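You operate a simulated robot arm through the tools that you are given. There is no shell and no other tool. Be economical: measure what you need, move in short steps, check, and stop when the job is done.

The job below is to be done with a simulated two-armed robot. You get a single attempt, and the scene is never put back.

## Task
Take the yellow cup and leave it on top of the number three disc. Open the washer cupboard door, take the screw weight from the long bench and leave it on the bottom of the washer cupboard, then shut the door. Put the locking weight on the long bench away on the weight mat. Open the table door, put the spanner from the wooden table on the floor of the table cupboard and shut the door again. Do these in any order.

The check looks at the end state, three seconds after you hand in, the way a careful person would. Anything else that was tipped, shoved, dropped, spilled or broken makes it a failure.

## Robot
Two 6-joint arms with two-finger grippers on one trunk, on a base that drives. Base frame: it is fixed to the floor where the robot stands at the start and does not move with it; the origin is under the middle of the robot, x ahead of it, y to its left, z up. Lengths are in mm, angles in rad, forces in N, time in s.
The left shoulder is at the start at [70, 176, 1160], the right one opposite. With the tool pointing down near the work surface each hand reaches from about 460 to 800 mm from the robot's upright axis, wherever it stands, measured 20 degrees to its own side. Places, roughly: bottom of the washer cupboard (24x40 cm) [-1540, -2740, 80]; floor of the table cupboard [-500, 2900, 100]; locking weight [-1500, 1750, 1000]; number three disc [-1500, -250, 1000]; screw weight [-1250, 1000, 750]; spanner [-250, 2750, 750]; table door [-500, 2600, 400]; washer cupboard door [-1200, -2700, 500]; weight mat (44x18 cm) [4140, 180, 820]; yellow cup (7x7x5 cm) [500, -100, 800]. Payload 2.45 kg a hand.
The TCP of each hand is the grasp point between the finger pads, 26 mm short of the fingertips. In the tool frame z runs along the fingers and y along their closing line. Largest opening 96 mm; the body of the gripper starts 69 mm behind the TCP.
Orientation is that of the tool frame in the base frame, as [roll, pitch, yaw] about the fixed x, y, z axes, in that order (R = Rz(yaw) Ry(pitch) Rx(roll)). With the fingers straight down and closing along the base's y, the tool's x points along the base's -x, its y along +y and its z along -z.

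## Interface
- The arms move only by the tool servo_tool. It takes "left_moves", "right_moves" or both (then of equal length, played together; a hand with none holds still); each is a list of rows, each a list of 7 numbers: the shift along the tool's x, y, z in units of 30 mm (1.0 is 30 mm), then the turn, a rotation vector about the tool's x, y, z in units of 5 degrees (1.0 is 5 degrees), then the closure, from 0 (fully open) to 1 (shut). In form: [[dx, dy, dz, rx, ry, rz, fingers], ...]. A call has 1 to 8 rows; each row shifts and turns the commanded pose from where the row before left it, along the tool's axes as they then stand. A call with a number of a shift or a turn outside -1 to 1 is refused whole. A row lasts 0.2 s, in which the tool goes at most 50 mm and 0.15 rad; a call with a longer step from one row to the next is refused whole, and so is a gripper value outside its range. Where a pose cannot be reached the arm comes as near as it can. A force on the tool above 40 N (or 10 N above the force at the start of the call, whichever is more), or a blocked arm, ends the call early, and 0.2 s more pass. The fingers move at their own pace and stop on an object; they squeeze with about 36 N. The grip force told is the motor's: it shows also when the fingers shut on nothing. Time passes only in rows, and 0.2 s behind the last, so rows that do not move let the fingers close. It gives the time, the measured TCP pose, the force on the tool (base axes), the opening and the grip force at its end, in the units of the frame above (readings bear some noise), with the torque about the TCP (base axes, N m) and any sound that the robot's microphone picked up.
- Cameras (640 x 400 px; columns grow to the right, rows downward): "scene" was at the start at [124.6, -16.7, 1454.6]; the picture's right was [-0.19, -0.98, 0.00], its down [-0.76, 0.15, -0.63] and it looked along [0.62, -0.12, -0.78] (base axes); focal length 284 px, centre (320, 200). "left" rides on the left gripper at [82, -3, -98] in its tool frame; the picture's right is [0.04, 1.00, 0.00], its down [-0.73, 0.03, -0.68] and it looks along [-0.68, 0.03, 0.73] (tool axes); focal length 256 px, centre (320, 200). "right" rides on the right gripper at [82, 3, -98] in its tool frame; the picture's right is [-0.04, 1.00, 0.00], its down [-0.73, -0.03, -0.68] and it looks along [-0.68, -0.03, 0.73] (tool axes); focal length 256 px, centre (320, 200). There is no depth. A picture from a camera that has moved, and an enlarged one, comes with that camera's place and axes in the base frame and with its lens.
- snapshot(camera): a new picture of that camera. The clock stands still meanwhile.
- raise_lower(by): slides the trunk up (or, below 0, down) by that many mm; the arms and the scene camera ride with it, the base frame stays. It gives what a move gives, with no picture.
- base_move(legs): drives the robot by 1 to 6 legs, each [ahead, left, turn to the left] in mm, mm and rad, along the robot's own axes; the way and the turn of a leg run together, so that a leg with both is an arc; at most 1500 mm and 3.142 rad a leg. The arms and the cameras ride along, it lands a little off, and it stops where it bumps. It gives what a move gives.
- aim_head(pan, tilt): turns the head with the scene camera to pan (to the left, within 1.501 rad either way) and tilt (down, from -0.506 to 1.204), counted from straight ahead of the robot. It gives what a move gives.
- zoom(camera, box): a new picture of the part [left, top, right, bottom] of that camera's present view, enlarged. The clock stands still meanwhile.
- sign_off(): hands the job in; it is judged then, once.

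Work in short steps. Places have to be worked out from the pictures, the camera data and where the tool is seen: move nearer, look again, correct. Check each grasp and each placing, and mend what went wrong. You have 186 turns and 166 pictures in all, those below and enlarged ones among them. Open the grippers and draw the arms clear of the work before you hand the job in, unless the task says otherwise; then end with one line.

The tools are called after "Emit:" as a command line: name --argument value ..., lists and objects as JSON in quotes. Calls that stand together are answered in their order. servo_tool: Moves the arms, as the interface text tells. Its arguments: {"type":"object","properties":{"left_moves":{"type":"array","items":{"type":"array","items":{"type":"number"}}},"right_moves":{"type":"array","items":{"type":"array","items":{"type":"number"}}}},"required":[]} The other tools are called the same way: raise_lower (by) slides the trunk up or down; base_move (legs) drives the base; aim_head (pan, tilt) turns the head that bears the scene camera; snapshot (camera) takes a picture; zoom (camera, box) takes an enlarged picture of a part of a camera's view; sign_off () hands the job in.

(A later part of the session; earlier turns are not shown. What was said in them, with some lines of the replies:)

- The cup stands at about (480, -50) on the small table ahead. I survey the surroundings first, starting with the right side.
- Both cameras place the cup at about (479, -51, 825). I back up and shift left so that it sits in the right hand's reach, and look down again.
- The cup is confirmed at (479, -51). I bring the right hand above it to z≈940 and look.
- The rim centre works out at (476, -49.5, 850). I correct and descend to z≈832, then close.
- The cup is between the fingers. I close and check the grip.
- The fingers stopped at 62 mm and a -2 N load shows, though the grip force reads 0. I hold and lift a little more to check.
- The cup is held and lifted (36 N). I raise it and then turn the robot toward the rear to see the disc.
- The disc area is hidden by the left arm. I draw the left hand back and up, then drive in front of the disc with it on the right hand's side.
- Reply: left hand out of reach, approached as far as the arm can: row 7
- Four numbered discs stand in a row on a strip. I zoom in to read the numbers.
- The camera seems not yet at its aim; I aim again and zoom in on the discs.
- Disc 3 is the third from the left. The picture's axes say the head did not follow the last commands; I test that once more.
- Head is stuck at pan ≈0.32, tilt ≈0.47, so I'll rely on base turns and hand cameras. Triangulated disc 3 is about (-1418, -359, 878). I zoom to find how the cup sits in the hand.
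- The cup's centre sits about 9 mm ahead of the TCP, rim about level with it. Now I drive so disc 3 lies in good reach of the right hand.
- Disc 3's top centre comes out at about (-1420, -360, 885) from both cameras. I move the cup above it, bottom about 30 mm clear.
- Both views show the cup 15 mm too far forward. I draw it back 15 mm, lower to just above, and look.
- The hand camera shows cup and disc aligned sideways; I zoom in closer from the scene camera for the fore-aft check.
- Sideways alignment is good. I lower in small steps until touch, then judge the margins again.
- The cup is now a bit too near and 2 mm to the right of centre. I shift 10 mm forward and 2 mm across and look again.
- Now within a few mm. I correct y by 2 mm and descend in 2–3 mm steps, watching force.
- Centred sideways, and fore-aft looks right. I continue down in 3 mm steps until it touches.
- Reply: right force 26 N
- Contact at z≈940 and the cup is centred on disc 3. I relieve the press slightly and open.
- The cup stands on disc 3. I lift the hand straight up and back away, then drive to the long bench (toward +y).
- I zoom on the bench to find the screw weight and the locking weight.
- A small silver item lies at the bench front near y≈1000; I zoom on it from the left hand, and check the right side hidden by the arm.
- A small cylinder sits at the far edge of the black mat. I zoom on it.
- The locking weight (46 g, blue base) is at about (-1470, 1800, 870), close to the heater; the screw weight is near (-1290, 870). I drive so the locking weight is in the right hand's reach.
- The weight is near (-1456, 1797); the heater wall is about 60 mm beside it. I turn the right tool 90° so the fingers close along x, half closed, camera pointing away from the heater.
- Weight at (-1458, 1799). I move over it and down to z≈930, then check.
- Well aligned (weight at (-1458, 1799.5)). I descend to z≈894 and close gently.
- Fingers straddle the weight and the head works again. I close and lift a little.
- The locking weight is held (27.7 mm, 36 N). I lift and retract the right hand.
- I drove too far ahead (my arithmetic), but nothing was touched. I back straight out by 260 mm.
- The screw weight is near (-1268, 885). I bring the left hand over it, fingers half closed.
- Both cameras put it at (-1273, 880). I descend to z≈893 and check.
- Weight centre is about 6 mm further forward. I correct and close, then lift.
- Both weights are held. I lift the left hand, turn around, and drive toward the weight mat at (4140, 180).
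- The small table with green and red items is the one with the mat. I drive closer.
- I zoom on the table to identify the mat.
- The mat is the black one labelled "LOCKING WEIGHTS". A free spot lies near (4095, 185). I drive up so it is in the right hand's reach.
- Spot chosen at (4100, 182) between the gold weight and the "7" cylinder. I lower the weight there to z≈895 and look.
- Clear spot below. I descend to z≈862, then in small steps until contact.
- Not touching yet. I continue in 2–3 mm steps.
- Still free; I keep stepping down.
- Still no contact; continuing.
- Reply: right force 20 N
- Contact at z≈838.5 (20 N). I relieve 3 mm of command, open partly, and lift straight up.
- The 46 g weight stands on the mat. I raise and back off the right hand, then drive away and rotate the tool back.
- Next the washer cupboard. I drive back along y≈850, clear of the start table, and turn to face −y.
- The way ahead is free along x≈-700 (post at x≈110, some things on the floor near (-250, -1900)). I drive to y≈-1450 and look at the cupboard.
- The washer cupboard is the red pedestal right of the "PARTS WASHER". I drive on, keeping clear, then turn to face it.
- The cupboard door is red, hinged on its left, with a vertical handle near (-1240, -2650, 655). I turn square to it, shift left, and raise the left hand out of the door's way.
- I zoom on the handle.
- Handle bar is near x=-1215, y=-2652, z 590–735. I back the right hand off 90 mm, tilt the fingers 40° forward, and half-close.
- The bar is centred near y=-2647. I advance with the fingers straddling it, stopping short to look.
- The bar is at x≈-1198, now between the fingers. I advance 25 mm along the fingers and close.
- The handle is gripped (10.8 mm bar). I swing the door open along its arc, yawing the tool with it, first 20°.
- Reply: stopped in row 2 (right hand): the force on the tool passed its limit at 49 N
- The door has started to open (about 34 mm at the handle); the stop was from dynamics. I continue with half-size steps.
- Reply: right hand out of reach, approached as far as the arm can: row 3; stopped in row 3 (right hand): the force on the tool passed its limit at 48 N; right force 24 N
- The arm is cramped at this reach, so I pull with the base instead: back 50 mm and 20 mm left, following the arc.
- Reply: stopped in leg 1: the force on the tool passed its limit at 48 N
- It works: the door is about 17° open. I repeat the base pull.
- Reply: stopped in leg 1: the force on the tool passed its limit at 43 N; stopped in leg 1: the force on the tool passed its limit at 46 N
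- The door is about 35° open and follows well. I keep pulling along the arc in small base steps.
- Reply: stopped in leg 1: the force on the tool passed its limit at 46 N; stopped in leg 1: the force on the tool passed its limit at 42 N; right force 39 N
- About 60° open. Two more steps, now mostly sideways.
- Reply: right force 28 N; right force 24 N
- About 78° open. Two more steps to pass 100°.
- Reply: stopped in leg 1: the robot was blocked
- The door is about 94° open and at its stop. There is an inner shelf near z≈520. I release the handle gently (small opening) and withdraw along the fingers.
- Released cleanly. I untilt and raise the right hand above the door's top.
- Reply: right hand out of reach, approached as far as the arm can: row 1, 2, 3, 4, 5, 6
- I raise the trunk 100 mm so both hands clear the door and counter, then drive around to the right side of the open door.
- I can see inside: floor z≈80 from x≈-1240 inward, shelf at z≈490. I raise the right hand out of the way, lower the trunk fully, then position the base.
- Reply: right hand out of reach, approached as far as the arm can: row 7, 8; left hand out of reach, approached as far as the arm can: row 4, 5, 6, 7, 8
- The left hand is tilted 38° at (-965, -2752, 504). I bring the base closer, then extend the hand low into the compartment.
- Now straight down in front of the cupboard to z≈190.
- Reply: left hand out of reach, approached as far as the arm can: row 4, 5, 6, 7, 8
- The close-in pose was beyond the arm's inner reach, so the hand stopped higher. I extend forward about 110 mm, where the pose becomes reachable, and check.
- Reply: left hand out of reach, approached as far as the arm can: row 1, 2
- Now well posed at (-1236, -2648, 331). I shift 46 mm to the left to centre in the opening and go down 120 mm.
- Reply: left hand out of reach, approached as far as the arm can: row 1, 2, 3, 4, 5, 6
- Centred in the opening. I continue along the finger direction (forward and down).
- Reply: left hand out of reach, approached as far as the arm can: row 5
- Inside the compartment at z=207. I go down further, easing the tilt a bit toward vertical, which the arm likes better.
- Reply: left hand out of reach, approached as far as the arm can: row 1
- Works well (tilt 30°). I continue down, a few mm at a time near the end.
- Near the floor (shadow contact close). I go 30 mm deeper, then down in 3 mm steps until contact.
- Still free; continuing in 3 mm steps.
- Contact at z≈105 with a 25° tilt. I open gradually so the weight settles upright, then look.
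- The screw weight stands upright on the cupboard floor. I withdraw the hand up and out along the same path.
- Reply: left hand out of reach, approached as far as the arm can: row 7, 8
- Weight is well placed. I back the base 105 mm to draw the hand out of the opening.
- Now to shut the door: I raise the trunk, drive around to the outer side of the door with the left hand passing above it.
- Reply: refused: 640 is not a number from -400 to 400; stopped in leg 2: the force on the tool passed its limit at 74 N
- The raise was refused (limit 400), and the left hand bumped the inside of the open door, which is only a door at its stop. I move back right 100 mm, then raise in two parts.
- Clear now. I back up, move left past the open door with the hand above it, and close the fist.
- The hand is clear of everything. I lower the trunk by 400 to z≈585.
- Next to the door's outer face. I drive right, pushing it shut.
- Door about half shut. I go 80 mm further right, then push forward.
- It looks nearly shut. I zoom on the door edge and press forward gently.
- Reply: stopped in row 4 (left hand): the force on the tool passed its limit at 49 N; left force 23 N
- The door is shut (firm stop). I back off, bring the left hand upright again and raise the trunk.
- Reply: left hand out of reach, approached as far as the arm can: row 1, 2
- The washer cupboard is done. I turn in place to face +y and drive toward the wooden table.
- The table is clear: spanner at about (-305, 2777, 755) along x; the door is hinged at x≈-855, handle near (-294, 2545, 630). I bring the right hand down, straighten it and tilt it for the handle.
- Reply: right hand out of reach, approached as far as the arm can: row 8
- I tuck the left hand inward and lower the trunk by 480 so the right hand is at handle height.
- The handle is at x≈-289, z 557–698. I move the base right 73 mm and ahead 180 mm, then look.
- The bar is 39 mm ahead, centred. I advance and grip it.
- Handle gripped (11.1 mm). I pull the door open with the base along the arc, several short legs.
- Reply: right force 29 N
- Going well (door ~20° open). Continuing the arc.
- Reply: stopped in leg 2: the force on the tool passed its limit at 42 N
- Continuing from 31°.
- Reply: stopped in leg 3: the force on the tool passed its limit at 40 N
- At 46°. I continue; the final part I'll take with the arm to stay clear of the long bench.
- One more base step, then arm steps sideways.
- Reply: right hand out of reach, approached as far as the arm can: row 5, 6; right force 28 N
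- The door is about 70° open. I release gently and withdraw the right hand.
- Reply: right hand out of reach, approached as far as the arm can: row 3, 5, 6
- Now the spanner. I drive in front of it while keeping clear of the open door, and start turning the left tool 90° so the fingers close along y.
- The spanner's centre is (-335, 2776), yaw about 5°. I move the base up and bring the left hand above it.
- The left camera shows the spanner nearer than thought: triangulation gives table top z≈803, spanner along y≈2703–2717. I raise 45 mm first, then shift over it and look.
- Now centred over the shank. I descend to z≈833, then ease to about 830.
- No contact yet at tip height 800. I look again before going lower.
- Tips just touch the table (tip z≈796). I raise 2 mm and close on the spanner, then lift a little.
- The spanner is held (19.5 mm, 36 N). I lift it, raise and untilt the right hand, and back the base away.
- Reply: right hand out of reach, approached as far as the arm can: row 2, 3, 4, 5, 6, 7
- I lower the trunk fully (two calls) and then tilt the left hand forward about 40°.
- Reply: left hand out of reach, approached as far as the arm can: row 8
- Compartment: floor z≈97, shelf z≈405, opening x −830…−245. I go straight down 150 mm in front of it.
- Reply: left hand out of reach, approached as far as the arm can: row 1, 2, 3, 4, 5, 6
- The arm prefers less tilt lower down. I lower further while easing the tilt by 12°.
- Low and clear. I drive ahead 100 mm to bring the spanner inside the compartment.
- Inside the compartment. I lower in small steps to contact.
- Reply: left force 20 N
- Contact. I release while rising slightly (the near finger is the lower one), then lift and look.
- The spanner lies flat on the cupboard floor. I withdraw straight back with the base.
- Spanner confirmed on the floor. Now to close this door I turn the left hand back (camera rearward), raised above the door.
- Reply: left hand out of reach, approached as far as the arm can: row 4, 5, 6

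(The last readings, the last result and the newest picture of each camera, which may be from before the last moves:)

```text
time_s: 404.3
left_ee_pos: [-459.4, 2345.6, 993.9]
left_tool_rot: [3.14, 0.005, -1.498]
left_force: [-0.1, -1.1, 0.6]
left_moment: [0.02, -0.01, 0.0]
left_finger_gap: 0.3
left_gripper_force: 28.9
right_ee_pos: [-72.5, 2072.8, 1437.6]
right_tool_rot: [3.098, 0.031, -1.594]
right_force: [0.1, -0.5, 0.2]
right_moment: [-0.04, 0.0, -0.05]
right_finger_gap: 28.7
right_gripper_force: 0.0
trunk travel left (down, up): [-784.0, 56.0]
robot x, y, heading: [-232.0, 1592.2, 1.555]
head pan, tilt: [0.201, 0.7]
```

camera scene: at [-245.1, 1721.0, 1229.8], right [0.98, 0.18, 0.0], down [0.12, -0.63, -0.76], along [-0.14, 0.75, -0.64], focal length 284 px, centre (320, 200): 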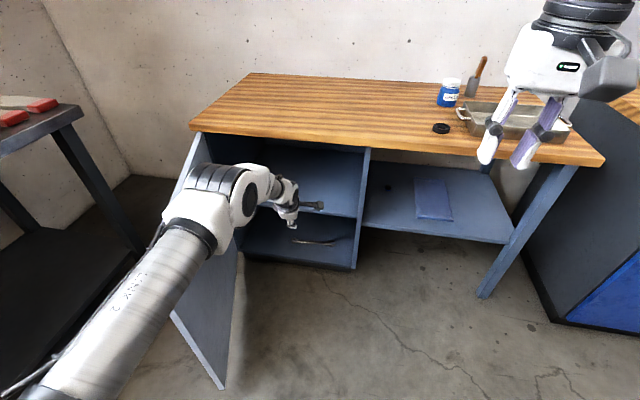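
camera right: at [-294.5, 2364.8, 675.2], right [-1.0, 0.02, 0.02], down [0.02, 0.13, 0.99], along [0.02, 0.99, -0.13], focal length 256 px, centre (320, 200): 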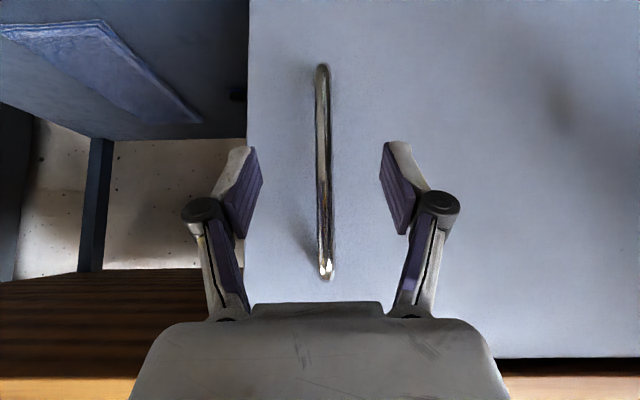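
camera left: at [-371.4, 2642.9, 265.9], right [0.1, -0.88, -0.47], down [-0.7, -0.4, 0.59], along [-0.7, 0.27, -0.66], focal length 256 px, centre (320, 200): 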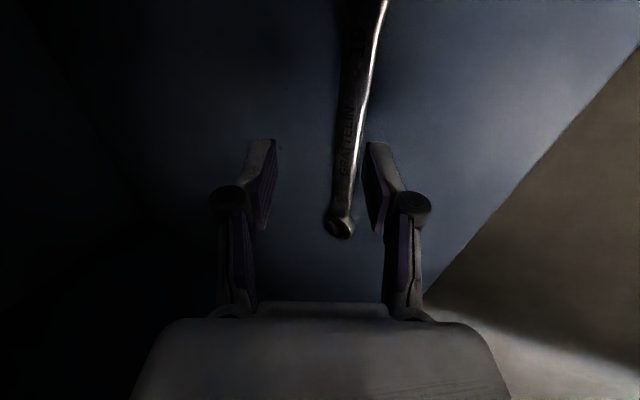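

I drive back and left so the hand passes above the door to its outer side, then tilt the hand 30°.

Emit:
base_move --legs '[[-195, 0, 0], [0, 400, 0]]'

Emit:
servo_tool --left_moves '[[0, 0, 0.2, 0, -1, 0, 1], [0, 0, 0.2, 0, -1, 0, 1], [0, 0, 0.2, 0, -1, 0, 1], [0, 0, 0.2, 0, -1, 0, 1], [0, 0, 0.2, 0, -1, 0, 1], [0, 0, 0.2, 0, -1, 0, 1]]'

Emit:
raise_lower --by -400

Emit:
snapshot --camera "scene"

```text
time_s: 407.9
left_ee_pos: [-876.7, 2158.9, 992.6]
left_tool_rot: [3.138, 0.003, -1.489]
left_force: [0.7, 0.1, -0.1]
left_moment: [0.02, 0.0, 0.01]
left_finger_gap: 0.0
left_gripper_force: 28.7
right_ee_pos: [-486.6, 1891.4, 1438.0]
right_tool_rot: [3.096, 0.031, -1.583]
right_force: [0.9, -0.1, -0.4]
right_moment: [0.0, -0.02, -0.02]
right_finger_gap: 28.9
right_gripper_force: 0.1
trunk travel left (down, up): [-784.0, 56.0]
robot x, y, heading: [-642.3, 1408.6, 1.572]
head pan, tilt: [0.201, 0.7]
```

```text
time_s: 409.4
left_ee_pos: [-879.4, 2168.3, 958.8]
left_tool_rot: [3.138, 0.53, -1.49]
left_force: [-0.1, -0.8, -0.5]
left_moment: [0.02, 0.0, -0.04]
left_finger_gap: 0.0
left_gripper_force: 28.5
right_ee_pos: [-488.7, 1891.2, 1437.9]
right_tool_rot: [3.096, 0.03, -1.584]
right_force: [-0.8, 0.7, -0.1]
right_moment: [0.01, 0.0, 0.01]
right_finger_gap: 29.0
right_gripper_force: 0.1
trunk travel left (down, up): [-784.0, 56.0]
robot x, y, heading: [-644.2, 1403.9, 1.564]
head pan, tilt: [0.201, 0.7]
```

```text
time_s: 413.2
left_ee_pos: [-880.4, 2167.8, 557.9]
left_tool_rot: [3.138, 0.527, -1.49]
left_force: [-0.8, -0.2, 0.3]
left_moment: [0.0, -0.04, 0.0]
left_finger_gap: 0.1
left_gripper_force: 29.2
right_ee_pos: [-488.2, 1890.5, 1038.5]
right_tool_rot: [3.097, 0.03, -1.583]
right_force: [0.2, -0.5, -0.6]
right_moment: [0.01, -0.02, 0.01]
right_finger_gap: 28.9
right_gripper_force: 0.1
trunk travel left (down, up): [-384.0, 456.0]
robot x, y, heading: [-640.2, 1406.8, 1.565]
head pan, tilt: [0.201, 0.7]
```

```text
18 pictures are left
camera scene: at [-657.8, 1536.6, 1209.9], right [0.98, 0.19, 0.0], down [0.12, -0.63, -0.76], along [-0.15, 0.75, -0.64], focal length 284 px, centre (320, 200)
```

scene: 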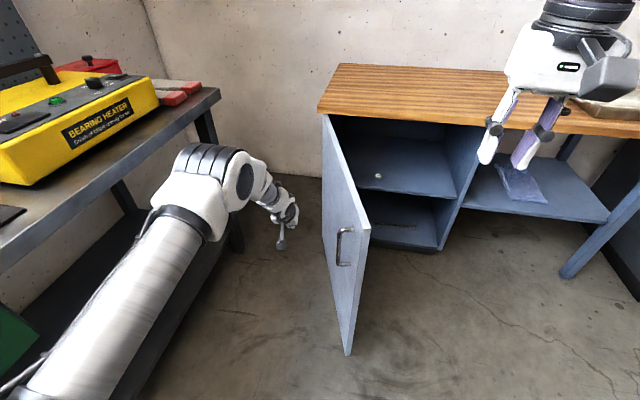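

The hand is on the door's outer side. I lower 140 mm more (below the handle) and start pushing the door shut along its arc.

Emit:
raise_lower --by -140

Emit:
base_move --legs '[[22, -132, 0], [77, -148, 0]]'

Emit:
snapshot --camera "scene"

```text
time_s: 414.9
left_ee_pos: [-880.3, 2167.3, 418.6]
left_tool_rot: [3.139, 0.527, -1.491]
left_force: [0.3, -0.1, -0.7]
left_moment: [0.0, -0.01, 0.03]
left_finger_gap: 0.1
left_gripper_force: 29.1
right_ee_pos: [-488.6, 1890.6, 899.3]
right_tool_rot: [3.095, 0.032, -1.582]
right_force: [0.6, 0.2, -0.4]
right_moment: [0.04, 0.04, 0.02]
right_finger_gap: 28.4
right_gripper_force: 0.2
trunk travel left (down, up): [-244.0, 596.0]
robot x, y, heading: [-640.9, 1407.7, 1.565]
head pan, tilt: [0.201, 0.7]
```

```text
time_s: 417.2
left_ee_pos: [-608.2, 2263.1, 418.7]
left_tool_rot: [3.137, 0.525, -1.489]
left_force: [-0.5, 0.5, 0.1]
left_moment: [0.0, 0.03, 0.01]
left_finger_gap: 0.0
left_gripper_force: 28.2
right_ee_pos: [-216.6, 1988.4, 897.6]
right_tool_rot: [3.096, 0.031, -1.58]
right_force: [0.5, 0.7, 0.1]
right_moment: [-0.04, 0.02, 0.02]
right_finger_gap: 28.9
right_gripper_force: 0.1
trunk travel left (down, up): [-244.0, 596.0]
robot x, y, heading: [-364.6, 1501.2, 1.565]
head pan, tilt: [0.201, 0.7]
```

```text
17 pictures are left
camera scene: at [-384.2, 1634.0, 1069.8], right [0.98, 0.2, 0.0], down [0.13, -0.63, -0.76], along [-0.15, 0.75, -0.64], focal length 284 px, centre (320, 200)
```

scene: 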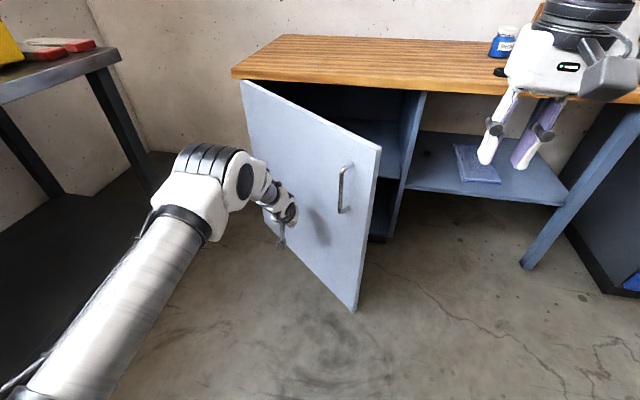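

The door swings shut nicely (about 40° left). I continue.

Emit:
base_move --legs '[[138, -106, 0], [100, -30, 0]]'

Emit:
snapshot --camera "scene"

```text
time_s: 419.4
left_ee_pos: [-475.4, 2499.9, 417.7]
left_tool_rot: [3.14, 0.526, -1.488]
left_force: [-0.2, 0.3, -0.6]
left_moment: [-0.01, 0.0, -0.01]
left_finger_gap: 0.0
left_gripper_force: 28.6
right_ee_pos: [-82.6, 2224.8, 898.2]
right_tool_rot: [3.097, 0.028, -1.58]
right_force: [0.5, 0.2, 0.1]
right_moment: [-0.02, -0.01, 0.0]
right_finger_gap: 28.7
right_gripper_force: 0.0
trunk travel left (down, up): [-244.0, 596.0]
robot x, y, heading: [-231.0, 1741.7, 1.567]
head pan, tilt: [0.201, 0.7]
```

```text
16 pictures are left
camera scene: at [-250.5, 1871.7, 1069.6], right [0.98, 0.2, 0.0], down [0.13, -0.63, -0.76], along [-0.15, 0.75, -0.65], focal length 284 px, centre (320, 200)
```

scene: 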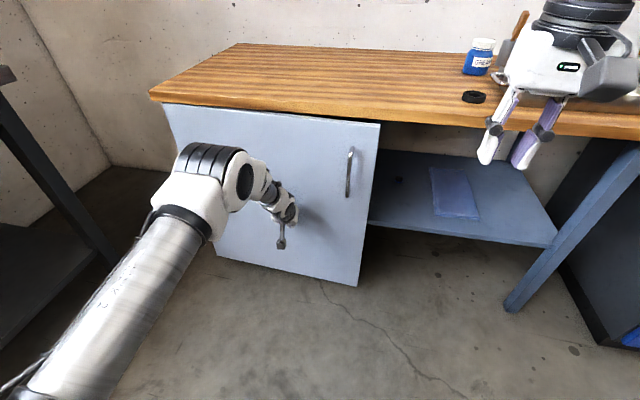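

Nearly shut. I push ahead until it meets the stop.

Emit:
base_move --legs '[[35, -20, 0]]'

Emit:
servo_tool --left_moves '[[-0.25, 0, 0.15, 0, 0, 0, 1], [-0.25, 0, 0.15, 0, 0, 0, 1], [-0.25, 0, 0.15, 0, 0, 0, 1], [-0.25, 0, 0.15, 0, 0, 0, 1], [-0.25, 0, 0.15, 0, 0, 0, 1], [-0.25, 0, 0.15, 0, 0, 0, 1]]'

Emit:
snapshot --camera "scene"

```text
time_s: 420.3
left_ee_pos: [-454.8, 2533.7, 418.0]
left_tool_rot: [3.139, 0.524, -1.486]
left_force: [0.0, 0.1, -0.5]
left_moment: [0.0, -0.03, 0.0]
left_finger_gap: 0.0
left_gripper_force: 28.5
right_ee_pos: [-61.9, 2259.8, 898.4]
right_tool_rot: [3.098, 0.028, -1.581]
right_force: [0.7, 0.3, 0.4]
right_moment: [-0.03, -0.01, 0.02]
right_finger_gap: 28.7
right_gripper_force: 0.1
trunk travel left (down, up): [-244.0, 596.0]
robot x, y, heading: [-212.9, 1773.8, 1.57]
head pan, tilt: [0.201, 0.7]
```

```text
time_s: 420.8
left_ee_pos: [-456.8, 2536.8, 414.6]
left_tool_rot: [3.134, 0.513, -1.486]
left_force: [1.6, -16.2, 8.0]
left_moment: [-0.06, -0.09, -0.17]
left_finger_gap: 0.0
left_gripper_force: 28.6
right_ee_pos: [-62.6, 2257.5, 899.8]
right_tool_rot: [3.097, 0.031, -1.577]
right_force: [-1.2, 0.1, 0.2]
right_moment: [0.0, -0.02, -0.04]
right_finger_gap: 28.9
right_gripper_force: 0.1
trunk travel left (down, up): [-244.0, 596.0]
robot x, y, heading: [-213.0, 1770.6, 1.568]
head pan, tilt: [0.201, 0.7]
stopped in row 2 (left hand): the force on the tool passed its limit at 50 N (the readings are from after the stop); the commanded pose is now the measured one
```

```text
15 pictures are left
camera scene: at [-230.5, 1902.4, 1070.1], right [0.98, 0.2, 0.0], down [0.13, -0.63, -0.77], along [-0.15, 0.75, -0.64], focal length 284 px, centre (320, 200)
```

scene: 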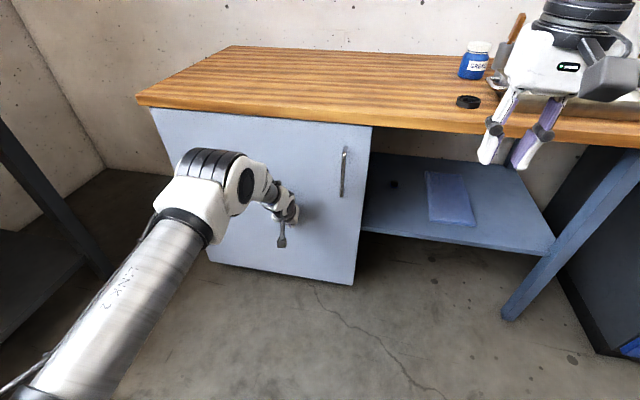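

Firm stop: the door is shut. I back away, open both grippers and check the door.

Emit:
base_move --legs '[[-300, 0, 0]]'

Emit:
servo_tool --left_moves '[[0, 0, 0, 0, 0, 0, 0.3], [0, 0, 0, 0, 0, 0, 0], [0, 0, 0, 0, 0, 0, 0]]' --right_moves '[[0, 0, 0, 0, 0, 0, 0.3], [0, 0, 0, 0, 0, 0, 0], [0, 0, 0, 0, 0, 0, 0]]'

Emit:
raise_lower --by 350

Emit:
snapshot --camera "scene"

```text
time_s: 422.8
left_ee_pos: [-459.4, 2239.8, 415.0]
left_tool_rot: [3.134, 0.514, -1.486]
left_force: [-0.6, 0.2, 0.5]
left_moment: [0.01, 0.01, -0.01]
left_finger_gap: 0.0
left_gripper_force: 28.6
right_ee_pos: [-64.7, 1960.9, 899.3]
right_tool_rot: [3.095, 0.03, -1.576]
right_force: [-0.2, 0.2, 0.0]
right_moment: [0.03, 0.01, -0.01]
right_finger_gap: 28.9
right_gripper_force: 0.0
trunk travel left (down, up): [-244.0, 596.0]
robot x, y, heading: [-212.3, 1476.5, 1.569]
head pan, tilt: [0.201, 0.7]
```

```text
time_s: 423.6
left_ee_pos: [-459.3, 2240.7, 415.2]
left_tool_rot: [3.135, 0.513, -1.486]
left_force: [0.8, -0.7, 0.3]
left_moment: [-0.01, 0.0, 0.0]
left_finger_gap: 96.3
left_gripper_force: 0.2
right_ee_pos: [-64.3, 1960.3, 898.5]
right_tool_rot: [3.097, 0.03, -1.576]
right_force: [1.0, -0.4, -0.1]
right_moment: [0.02, 0.0, -0.01]
right_finger_gap: 95.6
right_gripper_force: 0.1
trunk travel left (down, up): [-244.0, 596.0]
robot x, y, heading: [-211.0, 1474.1, 1.57]
head pan, tilt: [0.201, 0.7]
```

```text
time_s: 427.0
left_ee_pos: [-459.5, 2241.4, 765.7]
left_tool_rot: [3.134, 0.511, -1.485]
left_force: [0.4, -0.5, -0.6]
left_moment: [-0.01, 0.01, 0.0]
left_finger_gap: 95.9
left_gripper_force: 0.1
right_ee_pos: [-65.7, 1960.0, 1248.0]
right_tool_rot: [3.096, 0.028, -1.577]
right_force: [0.2, 0.3, -0.3]
right_moment: [-0.02, -0.01, 0.01]
right_finger_gap: 96.0
right_gripper_force: 0.0
trunk travel left (down, up): [-594.0, 246.0]
robot x, y, heading: [-211.9, 1476.5, 1.574]
head pan, tilt: [0.201, 0.7]
```

```text
14 pictures are left
camera scene: at [-230.9, 1605.7, 1419.8], right [0.98, 0.2, 0.0], down [0.13, -0.63, -0.76], along [-0.15, 0.75, -0.64], focal length 284 px, centre (320, 200)
```

scene: 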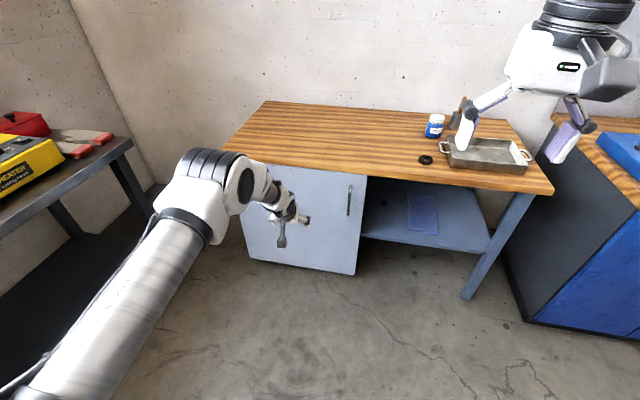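

The table door is shut and the table is undisturbed. One zoom to confirm the door is flush.

Emit:
zoom --camera "scene" --box '[220, 140, 400, 290]'

```text
2.67 times, centred on (310, 215) of scene
camera zoom: at [-230.9, 1605.7, 1419.8], right [0.98, 0.2, 0.0], down [0.13, -0.63, -0.76], along [-0.15, 0.75, -0.64], focal length 756 px, centre (347, 160)
```

zoom: 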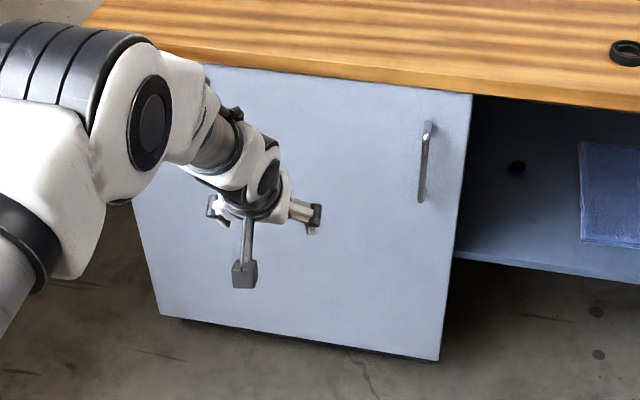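

Everything is in place, both grippers are open and the arms are clear, so I hand the job in.

Emit:
sign_off

```text
The job is handed in.
```

I did all four tasks and handed the job in: the yellow cup is on the number three disc, the screw weight is in the shut washer cupboard, the locking weight is on the weight mat, and the spanner is in the shut table cupboard.
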